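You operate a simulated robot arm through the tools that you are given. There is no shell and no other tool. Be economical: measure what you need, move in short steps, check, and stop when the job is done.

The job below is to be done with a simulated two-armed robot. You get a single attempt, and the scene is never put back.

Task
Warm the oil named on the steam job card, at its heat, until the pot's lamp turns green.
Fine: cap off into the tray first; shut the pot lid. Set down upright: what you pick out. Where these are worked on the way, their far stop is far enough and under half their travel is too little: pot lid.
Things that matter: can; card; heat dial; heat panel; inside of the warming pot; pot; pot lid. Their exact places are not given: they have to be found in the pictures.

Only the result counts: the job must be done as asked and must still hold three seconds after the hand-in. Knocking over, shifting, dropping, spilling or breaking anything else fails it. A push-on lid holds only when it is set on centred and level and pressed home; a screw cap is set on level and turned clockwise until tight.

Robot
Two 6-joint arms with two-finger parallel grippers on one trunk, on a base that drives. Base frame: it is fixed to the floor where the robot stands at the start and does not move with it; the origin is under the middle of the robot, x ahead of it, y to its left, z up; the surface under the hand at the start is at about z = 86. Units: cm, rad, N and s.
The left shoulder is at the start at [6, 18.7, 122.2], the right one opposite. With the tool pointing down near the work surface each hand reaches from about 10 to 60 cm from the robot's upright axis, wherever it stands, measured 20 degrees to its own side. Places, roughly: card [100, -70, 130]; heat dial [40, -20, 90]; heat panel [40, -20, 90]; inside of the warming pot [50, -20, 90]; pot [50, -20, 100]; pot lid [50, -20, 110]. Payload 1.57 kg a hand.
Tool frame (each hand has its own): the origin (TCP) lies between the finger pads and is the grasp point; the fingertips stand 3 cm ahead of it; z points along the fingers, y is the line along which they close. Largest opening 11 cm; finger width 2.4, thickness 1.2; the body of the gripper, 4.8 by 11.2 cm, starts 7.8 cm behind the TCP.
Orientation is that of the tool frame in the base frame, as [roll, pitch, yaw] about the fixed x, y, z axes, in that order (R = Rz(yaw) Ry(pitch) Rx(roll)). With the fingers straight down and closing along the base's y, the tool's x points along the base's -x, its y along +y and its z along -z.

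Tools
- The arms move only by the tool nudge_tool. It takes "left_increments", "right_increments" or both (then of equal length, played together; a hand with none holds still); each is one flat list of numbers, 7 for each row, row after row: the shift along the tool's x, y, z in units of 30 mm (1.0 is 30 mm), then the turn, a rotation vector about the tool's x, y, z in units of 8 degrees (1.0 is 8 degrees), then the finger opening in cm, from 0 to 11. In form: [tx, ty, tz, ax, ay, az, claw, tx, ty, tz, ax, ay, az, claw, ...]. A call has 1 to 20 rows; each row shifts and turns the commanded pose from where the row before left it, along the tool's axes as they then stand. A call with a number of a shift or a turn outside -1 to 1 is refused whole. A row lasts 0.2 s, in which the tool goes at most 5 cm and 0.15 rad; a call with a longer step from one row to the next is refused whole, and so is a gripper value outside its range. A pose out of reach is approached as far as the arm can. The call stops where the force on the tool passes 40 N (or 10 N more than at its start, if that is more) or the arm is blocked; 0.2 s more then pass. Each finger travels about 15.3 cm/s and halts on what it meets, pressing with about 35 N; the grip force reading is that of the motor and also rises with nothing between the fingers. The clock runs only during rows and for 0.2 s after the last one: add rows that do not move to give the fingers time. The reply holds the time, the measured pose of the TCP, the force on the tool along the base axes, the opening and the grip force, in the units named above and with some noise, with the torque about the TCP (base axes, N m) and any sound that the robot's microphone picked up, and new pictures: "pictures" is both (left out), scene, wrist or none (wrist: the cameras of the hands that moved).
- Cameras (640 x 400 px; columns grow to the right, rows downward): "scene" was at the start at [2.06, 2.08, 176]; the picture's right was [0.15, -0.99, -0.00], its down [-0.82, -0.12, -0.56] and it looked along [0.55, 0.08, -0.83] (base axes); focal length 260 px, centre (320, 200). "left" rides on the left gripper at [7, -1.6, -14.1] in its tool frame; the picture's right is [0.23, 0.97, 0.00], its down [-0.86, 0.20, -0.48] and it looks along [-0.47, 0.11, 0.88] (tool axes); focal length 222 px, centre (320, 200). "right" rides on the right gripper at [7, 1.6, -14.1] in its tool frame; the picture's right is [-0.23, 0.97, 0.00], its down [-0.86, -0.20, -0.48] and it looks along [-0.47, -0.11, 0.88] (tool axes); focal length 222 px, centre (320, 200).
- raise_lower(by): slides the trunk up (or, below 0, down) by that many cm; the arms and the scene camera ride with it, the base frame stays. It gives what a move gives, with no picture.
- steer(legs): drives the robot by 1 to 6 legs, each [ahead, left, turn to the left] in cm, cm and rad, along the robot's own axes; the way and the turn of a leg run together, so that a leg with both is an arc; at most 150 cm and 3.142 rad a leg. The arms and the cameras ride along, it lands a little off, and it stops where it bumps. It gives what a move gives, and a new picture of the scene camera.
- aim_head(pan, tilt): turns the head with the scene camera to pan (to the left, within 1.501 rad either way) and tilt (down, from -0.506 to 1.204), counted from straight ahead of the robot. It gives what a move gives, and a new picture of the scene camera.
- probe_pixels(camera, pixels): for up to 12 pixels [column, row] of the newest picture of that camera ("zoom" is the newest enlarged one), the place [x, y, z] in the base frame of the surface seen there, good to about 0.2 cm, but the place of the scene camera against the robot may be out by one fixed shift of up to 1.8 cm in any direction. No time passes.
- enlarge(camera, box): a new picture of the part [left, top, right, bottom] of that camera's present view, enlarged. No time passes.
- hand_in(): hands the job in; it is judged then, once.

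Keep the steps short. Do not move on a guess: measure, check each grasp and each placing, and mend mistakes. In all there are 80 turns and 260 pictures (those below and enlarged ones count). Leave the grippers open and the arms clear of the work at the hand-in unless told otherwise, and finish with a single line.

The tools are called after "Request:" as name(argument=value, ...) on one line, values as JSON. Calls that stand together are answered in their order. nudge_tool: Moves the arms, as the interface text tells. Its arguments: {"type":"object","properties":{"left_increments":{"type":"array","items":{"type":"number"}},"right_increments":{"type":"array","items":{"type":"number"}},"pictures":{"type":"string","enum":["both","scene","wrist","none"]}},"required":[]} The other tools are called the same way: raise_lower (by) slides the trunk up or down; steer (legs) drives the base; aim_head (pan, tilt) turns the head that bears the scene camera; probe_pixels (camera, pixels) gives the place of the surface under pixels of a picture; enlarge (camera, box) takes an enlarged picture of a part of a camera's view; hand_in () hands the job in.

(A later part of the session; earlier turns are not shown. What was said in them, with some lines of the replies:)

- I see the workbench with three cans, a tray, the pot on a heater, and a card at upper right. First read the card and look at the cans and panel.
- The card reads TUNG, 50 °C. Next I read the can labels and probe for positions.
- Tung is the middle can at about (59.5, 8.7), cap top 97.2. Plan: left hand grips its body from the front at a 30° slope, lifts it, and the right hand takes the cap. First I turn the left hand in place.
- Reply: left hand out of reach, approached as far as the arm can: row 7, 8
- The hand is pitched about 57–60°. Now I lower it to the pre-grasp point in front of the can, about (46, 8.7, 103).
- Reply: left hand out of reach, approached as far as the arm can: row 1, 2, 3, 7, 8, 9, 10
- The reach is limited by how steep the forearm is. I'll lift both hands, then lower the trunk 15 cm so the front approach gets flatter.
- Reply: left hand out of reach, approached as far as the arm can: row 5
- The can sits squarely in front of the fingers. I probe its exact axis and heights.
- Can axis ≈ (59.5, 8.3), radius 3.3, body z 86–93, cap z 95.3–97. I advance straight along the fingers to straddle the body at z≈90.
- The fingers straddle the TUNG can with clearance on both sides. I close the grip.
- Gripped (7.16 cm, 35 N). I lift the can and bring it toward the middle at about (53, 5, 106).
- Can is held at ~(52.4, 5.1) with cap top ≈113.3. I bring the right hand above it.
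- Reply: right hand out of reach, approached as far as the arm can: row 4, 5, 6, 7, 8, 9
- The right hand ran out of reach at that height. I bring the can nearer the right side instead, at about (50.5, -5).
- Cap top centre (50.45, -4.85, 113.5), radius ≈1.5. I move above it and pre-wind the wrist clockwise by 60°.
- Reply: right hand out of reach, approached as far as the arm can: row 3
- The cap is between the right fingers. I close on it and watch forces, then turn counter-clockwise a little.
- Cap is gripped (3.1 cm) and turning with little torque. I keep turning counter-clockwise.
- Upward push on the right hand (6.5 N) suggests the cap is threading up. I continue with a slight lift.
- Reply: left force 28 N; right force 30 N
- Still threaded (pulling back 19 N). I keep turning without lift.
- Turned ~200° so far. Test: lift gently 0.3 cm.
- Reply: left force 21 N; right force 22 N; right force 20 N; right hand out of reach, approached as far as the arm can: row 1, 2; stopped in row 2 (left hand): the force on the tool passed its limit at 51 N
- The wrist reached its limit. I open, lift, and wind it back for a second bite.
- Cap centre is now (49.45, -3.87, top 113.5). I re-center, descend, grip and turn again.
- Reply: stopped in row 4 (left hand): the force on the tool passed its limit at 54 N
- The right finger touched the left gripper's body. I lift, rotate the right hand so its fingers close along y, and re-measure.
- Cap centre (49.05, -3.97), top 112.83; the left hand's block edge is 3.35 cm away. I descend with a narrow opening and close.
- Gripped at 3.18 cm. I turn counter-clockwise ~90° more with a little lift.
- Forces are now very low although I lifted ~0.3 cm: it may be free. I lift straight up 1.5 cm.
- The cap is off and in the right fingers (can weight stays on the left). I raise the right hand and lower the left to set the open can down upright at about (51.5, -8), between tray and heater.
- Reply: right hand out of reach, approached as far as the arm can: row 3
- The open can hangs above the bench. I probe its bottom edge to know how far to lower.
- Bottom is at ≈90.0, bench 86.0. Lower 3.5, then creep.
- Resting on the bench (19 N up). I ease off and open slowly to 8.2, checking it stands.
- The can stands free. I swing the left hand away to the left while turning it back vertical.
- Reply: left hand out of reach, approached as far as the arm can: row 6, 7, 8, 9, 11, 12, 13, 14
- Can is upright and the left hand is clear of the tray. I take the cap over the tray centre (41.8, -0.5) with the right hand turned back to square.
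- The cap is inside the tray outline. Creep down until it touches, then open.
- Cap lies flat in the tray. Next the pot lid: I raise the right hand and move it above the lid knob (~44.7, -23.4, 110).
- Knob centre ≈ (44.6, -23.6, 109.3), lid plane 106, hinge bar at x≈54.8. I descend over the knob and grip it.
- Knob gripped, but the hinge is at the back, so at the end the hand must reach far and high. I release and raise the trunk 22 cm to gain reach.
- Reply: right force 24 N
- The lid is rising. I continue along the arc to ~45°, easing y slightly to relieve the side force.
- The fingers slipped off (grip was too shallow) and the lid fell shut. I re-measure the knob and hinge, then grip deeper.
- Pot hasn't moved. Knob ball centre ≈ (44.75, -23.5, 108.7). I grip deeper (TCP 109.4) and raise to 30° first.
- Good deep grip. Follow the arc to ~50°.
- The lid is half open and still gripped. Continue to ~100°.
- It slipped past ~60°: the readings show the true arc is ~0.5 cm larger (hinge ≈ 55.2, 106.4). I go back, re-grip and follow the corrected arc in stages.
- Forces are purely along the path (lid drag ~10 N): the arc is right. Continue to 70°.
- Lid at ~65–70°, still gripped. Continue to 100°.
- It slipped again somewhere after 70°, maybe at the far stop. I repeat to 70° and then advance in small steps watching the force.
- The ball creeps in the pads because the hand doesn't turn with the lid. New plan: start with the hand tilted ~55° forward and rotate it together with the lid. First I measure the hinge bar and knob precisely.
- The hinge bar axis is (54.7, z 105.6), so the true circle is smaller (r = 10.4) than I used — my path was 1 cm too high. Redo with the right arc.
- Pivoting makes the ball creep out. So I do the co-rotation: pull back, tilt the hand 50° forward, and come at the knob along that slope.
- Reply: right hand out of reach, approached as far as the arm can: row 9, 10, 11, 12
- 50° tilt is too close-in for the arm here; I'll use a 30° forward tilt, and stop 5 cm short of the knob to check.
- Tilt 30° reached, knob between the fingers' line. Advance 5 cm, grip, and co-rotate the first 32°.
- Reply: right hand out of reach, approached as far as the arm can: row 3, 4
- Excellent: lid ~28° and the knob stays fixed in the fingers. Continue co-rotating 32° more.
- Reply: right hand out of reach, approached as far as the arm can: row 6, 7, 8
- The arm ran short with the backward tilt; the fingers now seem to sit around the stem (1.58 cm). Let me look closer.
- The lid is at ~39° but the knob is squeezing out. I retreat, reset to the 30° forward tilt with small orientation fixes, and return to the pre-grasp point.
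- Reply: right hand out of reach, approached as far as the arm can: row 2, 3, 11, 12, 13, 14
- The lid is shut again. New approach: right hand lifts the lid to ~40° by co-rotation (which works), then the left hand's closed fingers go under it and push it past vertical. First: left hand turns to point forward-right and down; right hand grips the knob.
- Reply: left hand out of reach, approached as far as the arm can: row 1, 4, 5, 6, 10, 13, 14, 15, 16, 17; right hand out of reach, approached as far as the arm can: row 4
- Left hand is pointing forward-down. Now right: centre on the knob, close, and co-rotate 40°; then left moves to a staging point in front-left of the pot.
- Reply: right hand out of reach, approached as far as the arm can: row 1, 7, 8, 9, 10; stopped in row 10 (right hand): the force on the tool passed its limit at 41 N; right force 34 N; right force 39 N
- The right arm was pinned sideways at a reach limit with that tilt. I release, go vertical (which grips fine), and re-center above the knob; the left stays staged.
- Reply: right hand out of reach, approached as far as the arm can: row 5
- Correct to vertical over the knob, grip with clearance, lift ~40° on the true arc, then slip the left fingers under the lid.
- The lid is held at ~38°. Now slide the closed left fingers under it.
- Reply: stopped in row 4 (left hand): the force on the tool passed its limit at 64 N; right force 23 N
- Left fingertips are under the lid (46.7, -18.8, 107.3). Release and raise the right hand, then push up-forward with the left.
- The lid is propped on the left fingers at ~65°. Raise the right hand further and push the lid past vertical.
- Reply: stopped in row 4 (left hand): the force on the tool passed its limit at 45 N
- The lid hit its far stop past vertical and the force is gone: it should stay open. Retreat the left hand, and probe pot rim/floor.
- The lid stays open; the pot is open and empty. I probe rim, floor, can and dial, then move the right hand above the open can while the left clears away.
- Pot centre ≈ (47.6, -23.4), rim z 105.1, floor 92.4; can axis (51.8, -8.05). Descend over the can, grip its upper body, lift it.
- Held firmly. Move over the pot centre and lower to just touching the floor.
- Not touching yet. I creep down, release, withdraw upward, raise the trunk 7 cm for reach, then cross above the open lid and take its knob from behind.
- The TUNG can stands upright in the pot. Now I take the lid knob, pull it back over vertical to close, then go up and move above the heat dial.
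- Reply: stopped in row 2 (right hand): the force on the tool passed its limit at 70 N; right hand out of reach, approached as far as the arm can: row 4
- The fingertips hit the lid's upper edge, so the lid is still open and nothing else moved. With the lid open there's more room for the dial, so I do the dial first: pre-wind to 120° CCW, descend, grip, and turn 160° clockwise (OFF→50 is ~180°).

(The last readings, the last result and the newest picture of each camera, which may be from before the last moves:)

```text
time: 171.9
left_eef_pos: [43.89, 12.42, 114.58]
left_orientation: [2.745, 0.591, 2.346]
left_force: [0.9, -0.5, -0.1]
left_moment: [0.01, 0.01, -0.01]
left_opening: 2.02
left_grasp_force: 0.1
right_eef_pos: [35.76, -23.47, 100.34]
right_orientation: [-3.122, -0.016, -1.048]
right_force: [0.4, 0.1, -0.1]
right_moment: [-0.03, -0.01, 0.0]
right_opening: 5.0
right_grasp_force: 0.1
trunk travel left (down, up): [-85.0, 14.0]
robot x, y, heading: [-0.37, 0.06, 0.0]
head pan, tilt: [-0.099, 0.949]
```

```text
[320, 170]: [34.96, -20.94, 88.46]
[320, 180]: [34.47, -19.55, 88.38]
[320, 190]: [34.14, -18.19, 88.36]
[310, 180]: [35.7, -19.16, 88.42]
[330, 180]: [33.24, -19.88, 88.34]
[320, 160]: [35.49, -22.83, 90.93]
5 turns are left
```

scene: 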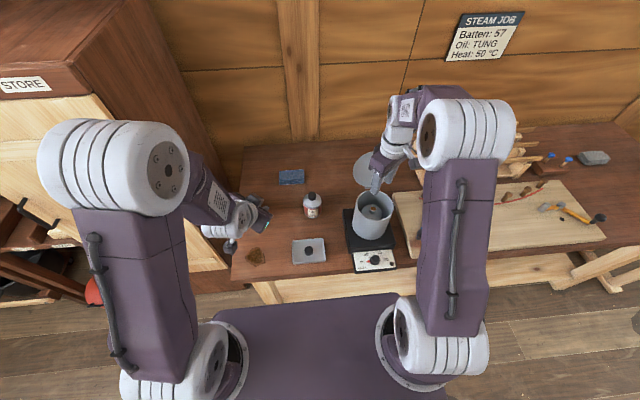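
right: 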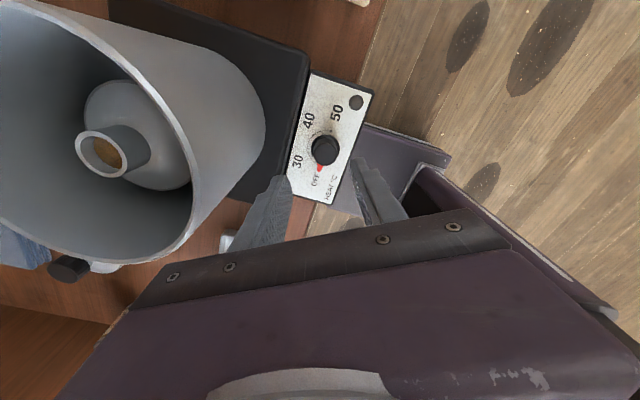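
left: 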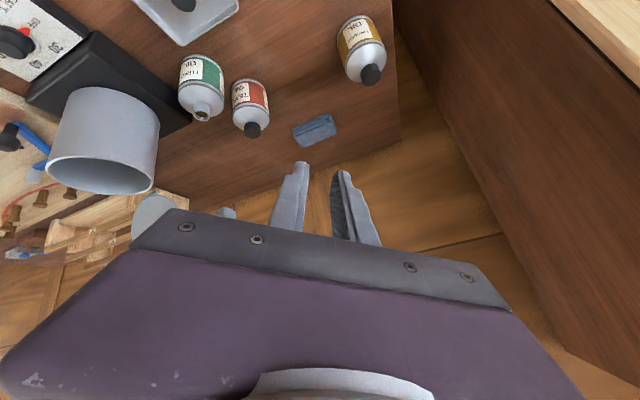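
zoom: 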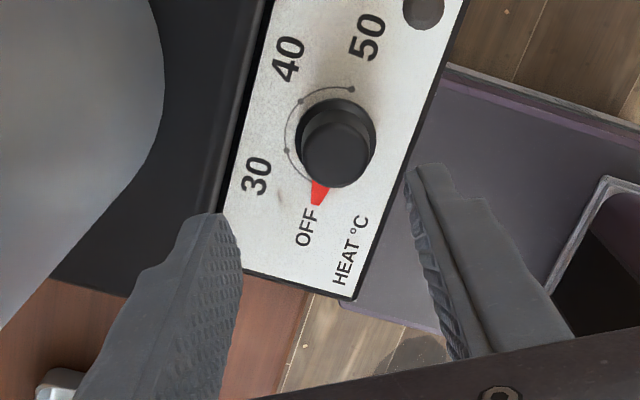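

Dial: the scale dots show 50 is 180° clockwise from OFF. I centre, descend, grip, turn 180° clockwise, release and rise.

Request:
nudge_tool(right_increments=[-0.07, 0.05, 0.88, 0, 0, 0, 5, 0, 0, 0.88, 0, 0, 0, 5, 0, 0, 0.86, 0, 0, 0, 5, 0, 0, 0, 0, 0, 0, 5, 0, 0, 0, 0, 0, 0, 3.5, 0, 0, 0, 0, 0, 0, 2, 0, 0, 0, 0, 0, 0, 0.5, 0, 0, 0, 0, 0, 0, 0.5], pictures="wrist")

Request:
nudge_tool(right_increments=[0, 0, 0, 0, 0, 1, 0.5, 0, 0, 0, 0, 0, 1, 0.5, 0, 0, 0, 0, 0, 1, 0.5, 0, 0, 0, 0, 0, 1, 0.5, 0, 0, 0, 0, 0, 1, 0.5, 0, 0, 0, 0, 0, 1, 0.5, 0, 0, 0, 0, 0, 1, 0.5, 0, 0, 0, 0, 0, 1, 0.5, 0, 0, 0, 0, 0, 1, 0.5, 0, 0, 0, 0, 0, 1, 0.5, 0, 0, 0, 0, 0, 1, 0.5, 0, 0, 0, 0, 0, 1, 0.5, 0, 0, 0, 0, 0, 1, 0.5, 0, 0, 0, 0, 0, 1, 0.5, 0, 0, 0, 0, 0, 1, 0.5, 0, 0, 0, 0, 0, 1, 0.5, 0, 0, 0, 0, 0, 1, 0.5, 0, 0, 0, 0, 0, 1, 0.5, 0, 0, 0, 0, 0, 1, 0.5, 0, 0, 0, 0, 0, 1, 0.5], pictures="none")

Request:
nudge_tool(right_increments=[0, 0, 0, 0, 0, 1, 0.5, 0, 0, 0, 0, 0, 1, 0.5, 0, 0, 0, 0, 0, 0.4, 0.5, 0, 0, 0, 0, 0, 0, 0.5, 0, 0, 0, 0, 0, 0, 2.5, 0, 0, 0, 0, 0, 0, 4.5, 0, 0, 0, 0, 0, 0, 5, 0, 0, -0.8, 0, 0, 0, 5, 0, 0, -0.9, 0, 0, 0, 5, 0, 0, -0.9, 0, 0, 0, 5, 0, 0, 0, 0, 0, 0, 5], pictures="wrist")

Request:
enlarge(camera="right", box=[220, 60, 420, 240])

```text
time: 173.7
left_eef_pos: [43.66, 12.22, 114.65]
left_orientation: [2.742, 0.589, 2.345]
left_force: [0.9, -0.1, 0.3]
left_moment: [-0.03, 0.0, -0.02]
left_opening: 1.99
left_grasp_force: 0.1
right_eef_pos: [35.26, -23.71, 92.56]
right_orientation: [-3.123, -0.009, -1.048]
right_force: [-14.5, -4.5, -8.1]
right_moment: [-0.41, 0.89, 0.02]
right_opening: 2.85
right_grasp_force: 38.4
trunk travel left (down, up): [-85.0, 14.0]
robot x, y, heading: [-0.14, 0.11, 0.003]
head pan, tilt: [-0.099, 0.949]
```

right: 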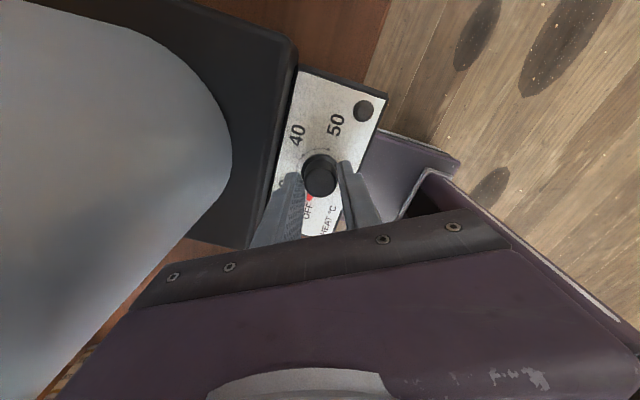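

```text
time: 177.9
left_eef_pos: [43.53, 12.14, 114.68]
left_orientation: [2.741, 0.59, 2.343]
left_force: [-0.2, 0.0, -0.3]
left_moment: [-0.01, -0.01, 0.03]
left_opening: 2.02
left_grasp_force: 0.1
right_eef_pos: [35.35, -23.67, 92.67]
right_orientation: [3.125, 0.019, 2.439]
right_force: [-16.1, -15.8, 3.8]
right_moment: [-1.39, -0.1, 0.01]
right_opening: 2.8
right_grasp_force: 38.1
trunk travel left (down, up): [-85.0, 14.0]
robot x, y, heading: [0.22, -0.4, 0.001]
head pan, tilt: [-0.099, 0.949]
```

```text
time: 180.3
left_eef_pos: [43.89, 12.43, 114.56]
left_orientation: [2.744, 0.591, 2.346]
left_force: [-0.1, -0.2, 0.2]
left_moment: [0.01, -0.02, 0.01]
left_opening: 1.98
left_grasp_force: 0.0
right_eef_pos: [35.46, -23.34, 100.55]
right_orientation: [3.124, 0.013, 2.106]
right_force: [-0.4, -0.2, 0.1]
right_moment: [0.02, 0.03, -0.01]
right_opening: 5.01
right_grasp_force: 0.0
trunk travel left (down, up): [-85.0, 14.0]
robot x, y, heading: [0.16, -0.05, -0.003]
head pan, tilt: [-0.099, 0.949]
```

right: 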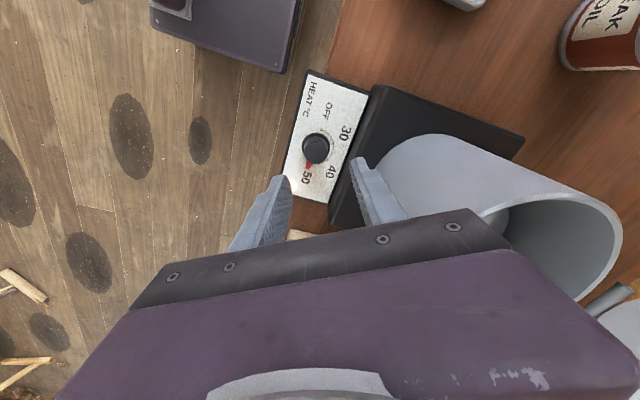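

```text
2.22 times, centred on (320, 150) of right
4 turns are left
```

zoom: 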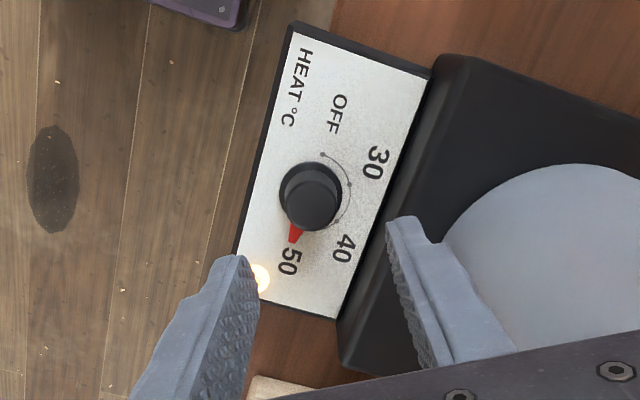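

The dial points at 50 and the lamp is lit amber. Now the lid: rise, turn square, tilt 30° forward with closed fingers, reach over beside the knob behind the lid edge, lower, and pull it back over vertical.

Request:
nudge_tool(right_increments=[0, 0, -0.9, 0, 0, 0, 5, 0, 0, -0.9, 0, 0, 0, 4, 0, 0, -0.9, 0, 0, 0, 2, 0, 0, -0.9, 0, 0, -0.927, 0, 0, 0, -0.9, 0, 0, -0.927, 0, 0, 0, -0.9, 0, 0, -0.927, 0, 0, 0, -0.9, 0, 0, -0.927, 0, 0, 0, -0.9, 0, 0, -0.927, 0, 0, 0, 0, 0, 0, -0.927, 0, 0, 0, 0, 0, 0, -0.927, 0, 0, 0, 0, 0, 0, -0.927, 0], pictures="none")

Request:
nudge_tool(right_increments=[-0.93, 0.26, -0.13, 0, 0, 0, 0, -0.93, 0.26, -0.13, 0, 0, 0, 0, -0.93, 0.26, -0.13, 0, 0, 0, 0, -0.93, 0.26, -0.13, 0, 0, 0, 0, -0.93, 0.26, -0.13, 0, 0, 0, 0, 0, 0, 0, 0, -0.94, 0, 0, 0, 0, 0, 0, -0.94, 0, 0, 0, 0, 0, 0, -0.94, 0, 0, 0, 0, 0, 0, -0.94, 0, 0, -0.826, 0, 0.438, 0, 0, 0, 0, -0.826, 0, 0.438, 0, 0, 0, 0, -0.826, 0, 0.438, 0, 0, 0, 0, -0.826, 0, 0.438, 0, 0, 0, 0, -0.826, 0, 0.438, 0, 0, 0, 0, 0.383, 0, 0.664, 0, 0, 0, 0, 0.383, 0, 0.664, 0, 0, 0, 0, 0.383, 0, 0.664, 0, 0, 0, 0, 0, 0, 0, 0, 0, 0, 0], pictures="wrist")

Request:
nudge_tool(right_increments=[0.602, 0, -0.347, 0, 0, 0, 0, 0.602, 0, -0.347, 0, 0, 0, 0, 0.602, 0, -0.347, 0, 0, 0, 0, 0.602, 0, -0.347, 0, 0, 0, 0, 0.602, 0, -0.347, 0, 0, 0, 0, 0.602, 0, -0.347, 0, 0, 0, 0, -0.33, 0, -0.577, 0, 0, 0, 0, -0.33, 0, -0.577, 0, 0, 0, 0, 0, 0, 0, 0, 0, 0, 0, 0, 0, 0, 0, 0, 0, 0], pictures="both")

Request:
enlarge(camera="scene", box=[310, 150, 430, 290])

```text
time: 182.7
left_eef_pos: [43.86, 12.36, 114.58]
left_orientation: [2.745, 0.589, 2.347]
left_force: [0.2, -0.5, -0.2]
left_moment: [0.0, -0.01, -0.01]
left_opening: 2.04
left_grasp_force: 0.0
right_eef_pos: [34.91, -23.55, 122.11]
right_orientation: [-3.138, 0.024, -3.137]
right_force: [-0.6, 0.0, 0.0]
right_moment: [0.0, 0.0, -0.06]
right_opening: 0.0
right_grasp_force: 21.2
trunk travel left (down, up): [-85.0, 14.0]
robot x, y, heading: [0.04, -0.2, 0.003]
head pan, tilt: [-0.099, 0.949]
```

```text
time: 186.5
left_eef_pos: [43.67, 12.42, 114.53]
left_orientation: [2.746, 0.589, 2.345]
left_force: [0.5, 0.7, -0.1]
left_moment: [0.0, -0.01, 0.01]
left_opening: 1.99
left_grasp_force: 0.1
right_eef_pos: [62.94, -19.55, 118.32]
right_orientation: [-3.138, 0.548, -3.138]
right_force: [-0.3, 0.1, -0.1]
right_moment: [-0.02, -0.01, 0.01]
right_opening: 0.0
right_grasp_force: 21.8
trunk travel left (down, up): [-85.0, 14.0]
robot x, y, heading: [-0.21, -0.14, -0.001]
head pan, tilt: [-0.099, 0.949]
```

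right: 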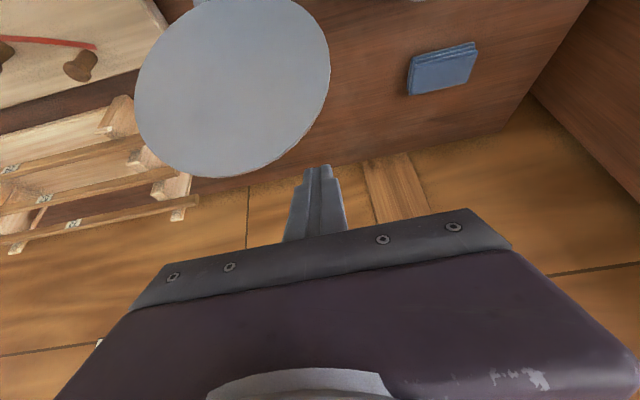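

```text
time: 188.7
left_eef_pos: [43.88, 12.41, 114.54]
left_orientation: [2.745, 0.591, 2.345]
left_force: [0.2, 0.6, -0.5]
left_moment: [-0.05, -0.02, 0.02]
left_opening: 1.98
left_grasp_force: 0.0
right_eef_pos: [50.19, -19.45, 122.02]
right_orientation: [-3.137, 0.548, -3.138]
right_force: [-0.7, -0.7, 0.1]
right_moment: [0.01, 0.0, -0.01]
right_opening: 0.02
right_grasp_force: 21.6
trunk travel left (down, up): [-85.0, 14.0]
robot x, y, heading: [-0.22, 0.09, -0.003]
head pan, tilt: [-0.099, 0.949]
```

scene: 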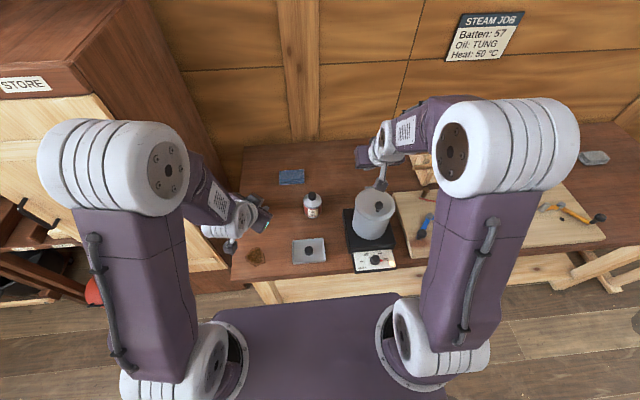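
right: 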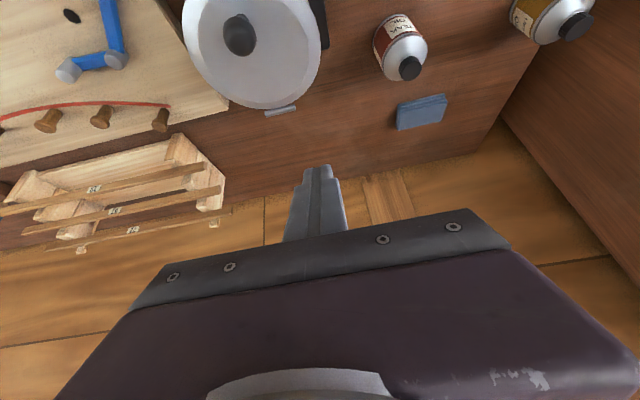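

```text
2.86 times, centred on (370, 220) of scene
3 turns are left
```

zoom: 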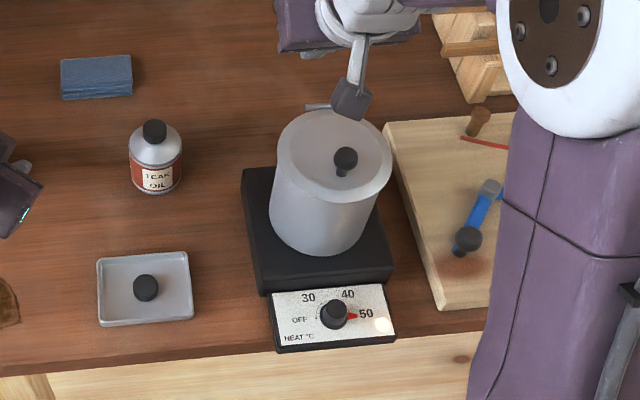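

Lid is shut, dial at 50, lamp amber. I open both grippers, clear the right hand, and wait with checks of the lamp.

Request:
nudge_tool(left_increments=[0, 0, 0, 0, 0, 0, 4, 0, 0, 0, 0, 0, 0, 6, 0, 0, 0, 0, 0, 0, 8, 0, 0, 0, 0, 0, 0, 8, 0, 0, 0, 0, 0, 0, 8, 0, 0, 0, 0, 0, 0, 8, 0, 0, 0, 0, 0, 0, 8, 0, 0, 0, 0, 0, 0, 8, 0, 0, 0, 0, 0, 0, 8, 0, 0, 0, 0, 0, 0, 8, 0, 0, 0, 0, 0, 0, 8, 0, 0, 0, 0, 0, 0, 8, 0, 0, 0, 0, 0, 0, 8, 0, 0, 0, 0, 0, 0, 8, 0, 0, 0, 0, 0, 0, 8, 0, 0, 0, 0, 0, 0, 8, 0, 0, 0, 0, 0, 0, 8, 0, 0, 0, 0, 0, 0, 8, 0, 0, 0, 0, 0, 0, 8, 0, 0, 0, 0, 0, 0, 8], right_increments=[-0.3, 0, -0.5, 0, 0, 0, 2, -0.3, 0, -0.5, 0, 0, 0, 5, 0, 0, 0, 0, 0, 0, 6, 0, 0, 0, 0, 0, 0, 6, 0, 0, 0, 0, 0, 0, 6, 0, 0, 0, 0, 0, 0, 6, 0, 0, 0, 0, 0, 0, 6, 0, 0, 0, 0, 0, 0, 6, 0, 0, 0, 0, 0, 0, 6, 0, 0, 0, 0, 0, 0, 6, 0, 0, 0, 0, 0, 0, 6, 0, 0, 0, 0, 0, 0, 6, 0, 0, 0, 0, 0, 0, 6, 0, 0, 0, 0, 0, 0, 6, 0, 0, 0, 0, 0, 0, 6, 0, 0, 0, 0, 0, 0, 6, 0, 0, 0, 0, 0, 0, 6, 0, 0, 0, 0, 0, 0, 6, 0, 0, 0, 0, 0, 0, 6, 0, 0, 0, 0, 0, 0, 6], pictures="none")

Request:
nudge_tool(left_increments=[0, 0, 0, 0, 0, 0, 8, 0, 0, 0, 0, 0, 0, 8, 0, 0, 0, 0, 0, 0, 8, 0, 0, 0, 0, 0, 0, 8, 0, 0, 0, 0, 0, 0, 8, 0, 0, 0, 0, 0, 0, 8, 0, 0, 0, 0, 0, 0, 8, 0, 0, 0, 0, 0, 0, 8, 0, 0, 0, 0, 0, 0, 8, 0, 0, 0, 0, 0, 0, 8, 0, 0, 0, 0, 0, 0, 8, 0, 0, 0, 0, 0, 0, 8, 0, 0, 0, 0, 0, 0, 8, 0, 0, 0, 0, 0, 0, 8, 0, 0, 0, 0, 0, 0, 8, 0, 0, 0, 0, 0, 0, 8, 0, 0, 0, 0, 0, 0, 8, 0, 0, 0, 0, 0, 0, 8, 0, 0, 0, 0, 0, 0, 8, 0, 0, 0, 0, 0, 0, 8], pictures="none")

Request:
enlarge(camera="scene", box=[330, 170, 410, 280])

Request:
nudge_tool(left_increments=[0, 0, 0, 0, 0, 0, 8, 0, 0, 0, 0, 0, 0, 8, 0, 0, 0, 0, 0, 0, 8, 0, 0, 0, 0, 0, 0, 8, 0, 0, 0, 0, 0, 0, 8, 0, 0, 0, 0, 0, 0, 8, 0, 0, 0, 0, 0, 0, 8, 0, 0, 0, 0, 0, 0, 8, 0, 0, 0, 0, 0, 0, 8, 0, 0, 0, 0, 0, 0, 8, 0, 0, 0, 0, 0, 0, 8, 0, 0, 0, 0, 0, 0, 8, 0, 0, 0, 0, 0, 0, 8, 0, 0, 0, 0, 0, 0, 8, 0, 0, 0, 0, 0, 0, 8, 0, 0, 0, 0, 0, 0, 8, 0, 0, 0, 0, 0, 0, 8, 0, 0, 0, 0, 0, 0, 8, 0, 0, 0, 0, 0, 0, 8, 0, 0, 0, 0, 0, 0, 8], pictures="none")

Request:
nudge_tool(left_increments=[0, 0, 0, 0, 0, 0, 8, 0, 0, 0, 0, 0, 0, 8, 0, 0, 0, 0, 0, 0, 8, 0, 0, 0, 0, 0, 0, 8, 0, 0, 0, 0, 0, 0, 8, 0, 0, 0, 0, 0, 0, 8, 0, 0, 0, 0, 0, 0, 8, 0, 0, 0, 0, 0, 0, 8, 0, 0, 0, 0, 0, 0, 8, 0, 0, 0, 0, 0, 0, 8, 0, 0, 0, 0, 0, 0, 8, 0, 0, 0, 0, 0, 0, 8, 0, 0, 0, 0, 0, 0, 8, 0, 0, 0, 0, 0, 0, 8, 0, 0, 0, 0, 0, 0, 8, 0, 0, 0, 0, 0, 0, 8, 0, 0, 0, 0, 0, 0, 8, 0, 0, 0, 0, 0, 0, 8, 0, 0, 0, 0, 0, 0, 8, 0, 0, 0, 0, 0, 0, 8], pictures="scene")

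Request:
enlarge(camera="scene", box=[330, 170, 410, 280])

```text
time: 192.9
left_eef_pos: [43.79, 12.41, 114.54]
left_orientation: [2.745, 0.59, 2.346]
left_force: [-0.7, -0.1, 0.3]
left_moment: [-0.01, 0.0, 0.0]
left_opening: 8.01
left_grasp_force: 0.0
right_eef_pos: [50.2, -19.44, 125.37]
right_orientation: [-3.138, 0.547, -3.139]
right_force: [0.7, 0.0, -0.3]
right_moment: [-0.03, -0.01, -0.01]
right_opening: 6.02
right_grasp_force: 0.1
trunk travel left (down, up): [-85.0, 14.0]
robot x, y, heading: [-0.21, -0.12, 0.003]
head pan, tilt: [-0.099, 0.949]
```

```text
time: 197.1
left_eef_pos: [43.78, 12.29, 114.63]
left_orientation: [2.746, 0.589, 2.343]
left_force: [-0.2, -0.1, 0.1]
left_moment: [-0.02, 0.01, -0.02]
left_opening: 7.99
left_grasp_force: 0.0
right_eef_pos: [50.29, -19.47, 125.5]
right_orientation: [-3.138, 0.548, -3.139]
right_force: [-0.7, 0.8, 0.3]
right_moment: [0.01, 0.01, 0.0]
right_opening: 5.99
right_grasp_force: 0.1
trunk travel left (down, up): [-85.0, 14.0]
robot x, y, heading: [-0.09, -0.2, -0.001]
head pan, tilt: [-0.099, 0.949]
```

```text
3.64 times, centred on (370, 225) of scene
```

zoom: 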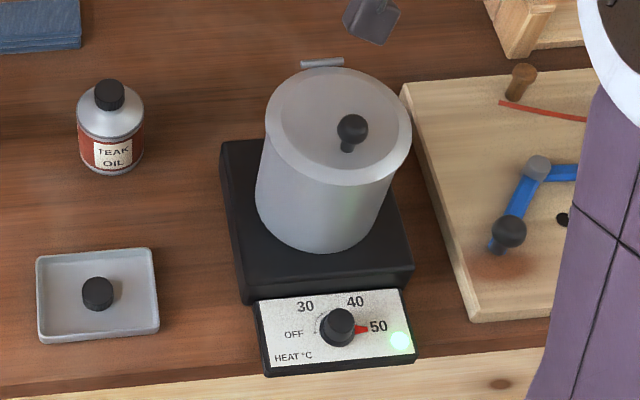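

```text
time: 201.3
left_eef_pos: [43.77, 12.33, 114.46]
left_orientation: [2.745, 0.59, 2.345]
left_force: [0.7, -0.3, -0.8]
left_moment: [0.0, -0.01, 0.0]
left_opening: 8.0
left_grasp_force: 0.0
right_eef_pos: [50.24, -19.44, 125.41]
right_orientation: [-3.137, 0.548, -3.139]
right_force: [0.2, 0.0, -0.5]
right_moment: [-0.04, -0.02, 0.05]
right_opening: 5.98
right_grasp_force: 0.0
trunk travel left (down, up): [-85.0, 14.0]
robot x, y, heading: [-0.04, -0.21, -0.004]
head pan, tilt: [-0.099, 0.949]
```

```text
time: 205.5
left_eef_pos: [43.94, 12.32, 114.63]
left_orientation: [2.746, 0.59, 2.347]
left_force: [-0.1, 0.0, -0.1]
left_moment: [-0.01, 0.01, 0.02]
left_opening: 8.0
left_grasp_force: 0.1
right_eef_pos: [50.31, -19.5, 125.48]
right_orientation: [-3.137, 0.548, -3.138]
right_force: [0.0, 0.2, 0.6]
right_moment: [0.0, 0.0, 0.01]
right_opening: 6.02
right_grasp_force: 0.0
trunk travel left (down, up): [-85.0, 14.0]
robot x, y, heading: [-0.05, -0.09, -0.001]
head pan, tilt: [-0.099, 0.949]
```

scene: 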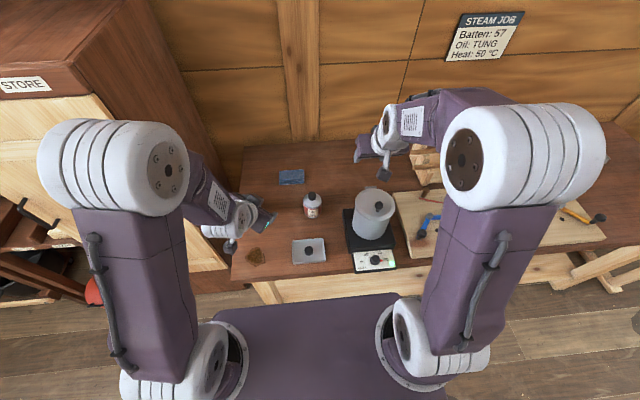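

```text
3.64 times, centred on (370, 225) of scene
2 turns are left
```

zoom: 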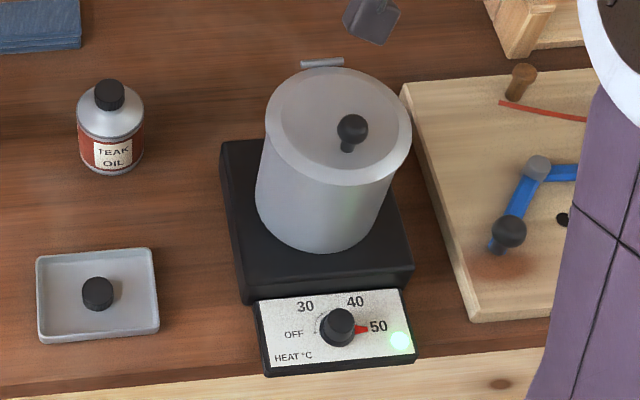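

The lamp is green, the lid is shut, the cap is in the tray and both grippers are open and clear. I hand in.

Request:
hand_in()

```text
The job is handed in.
```

The tung oil is warming in the shut pot at 50 °C, its lamp is green, the cap is in the tray, and the job is handed in.
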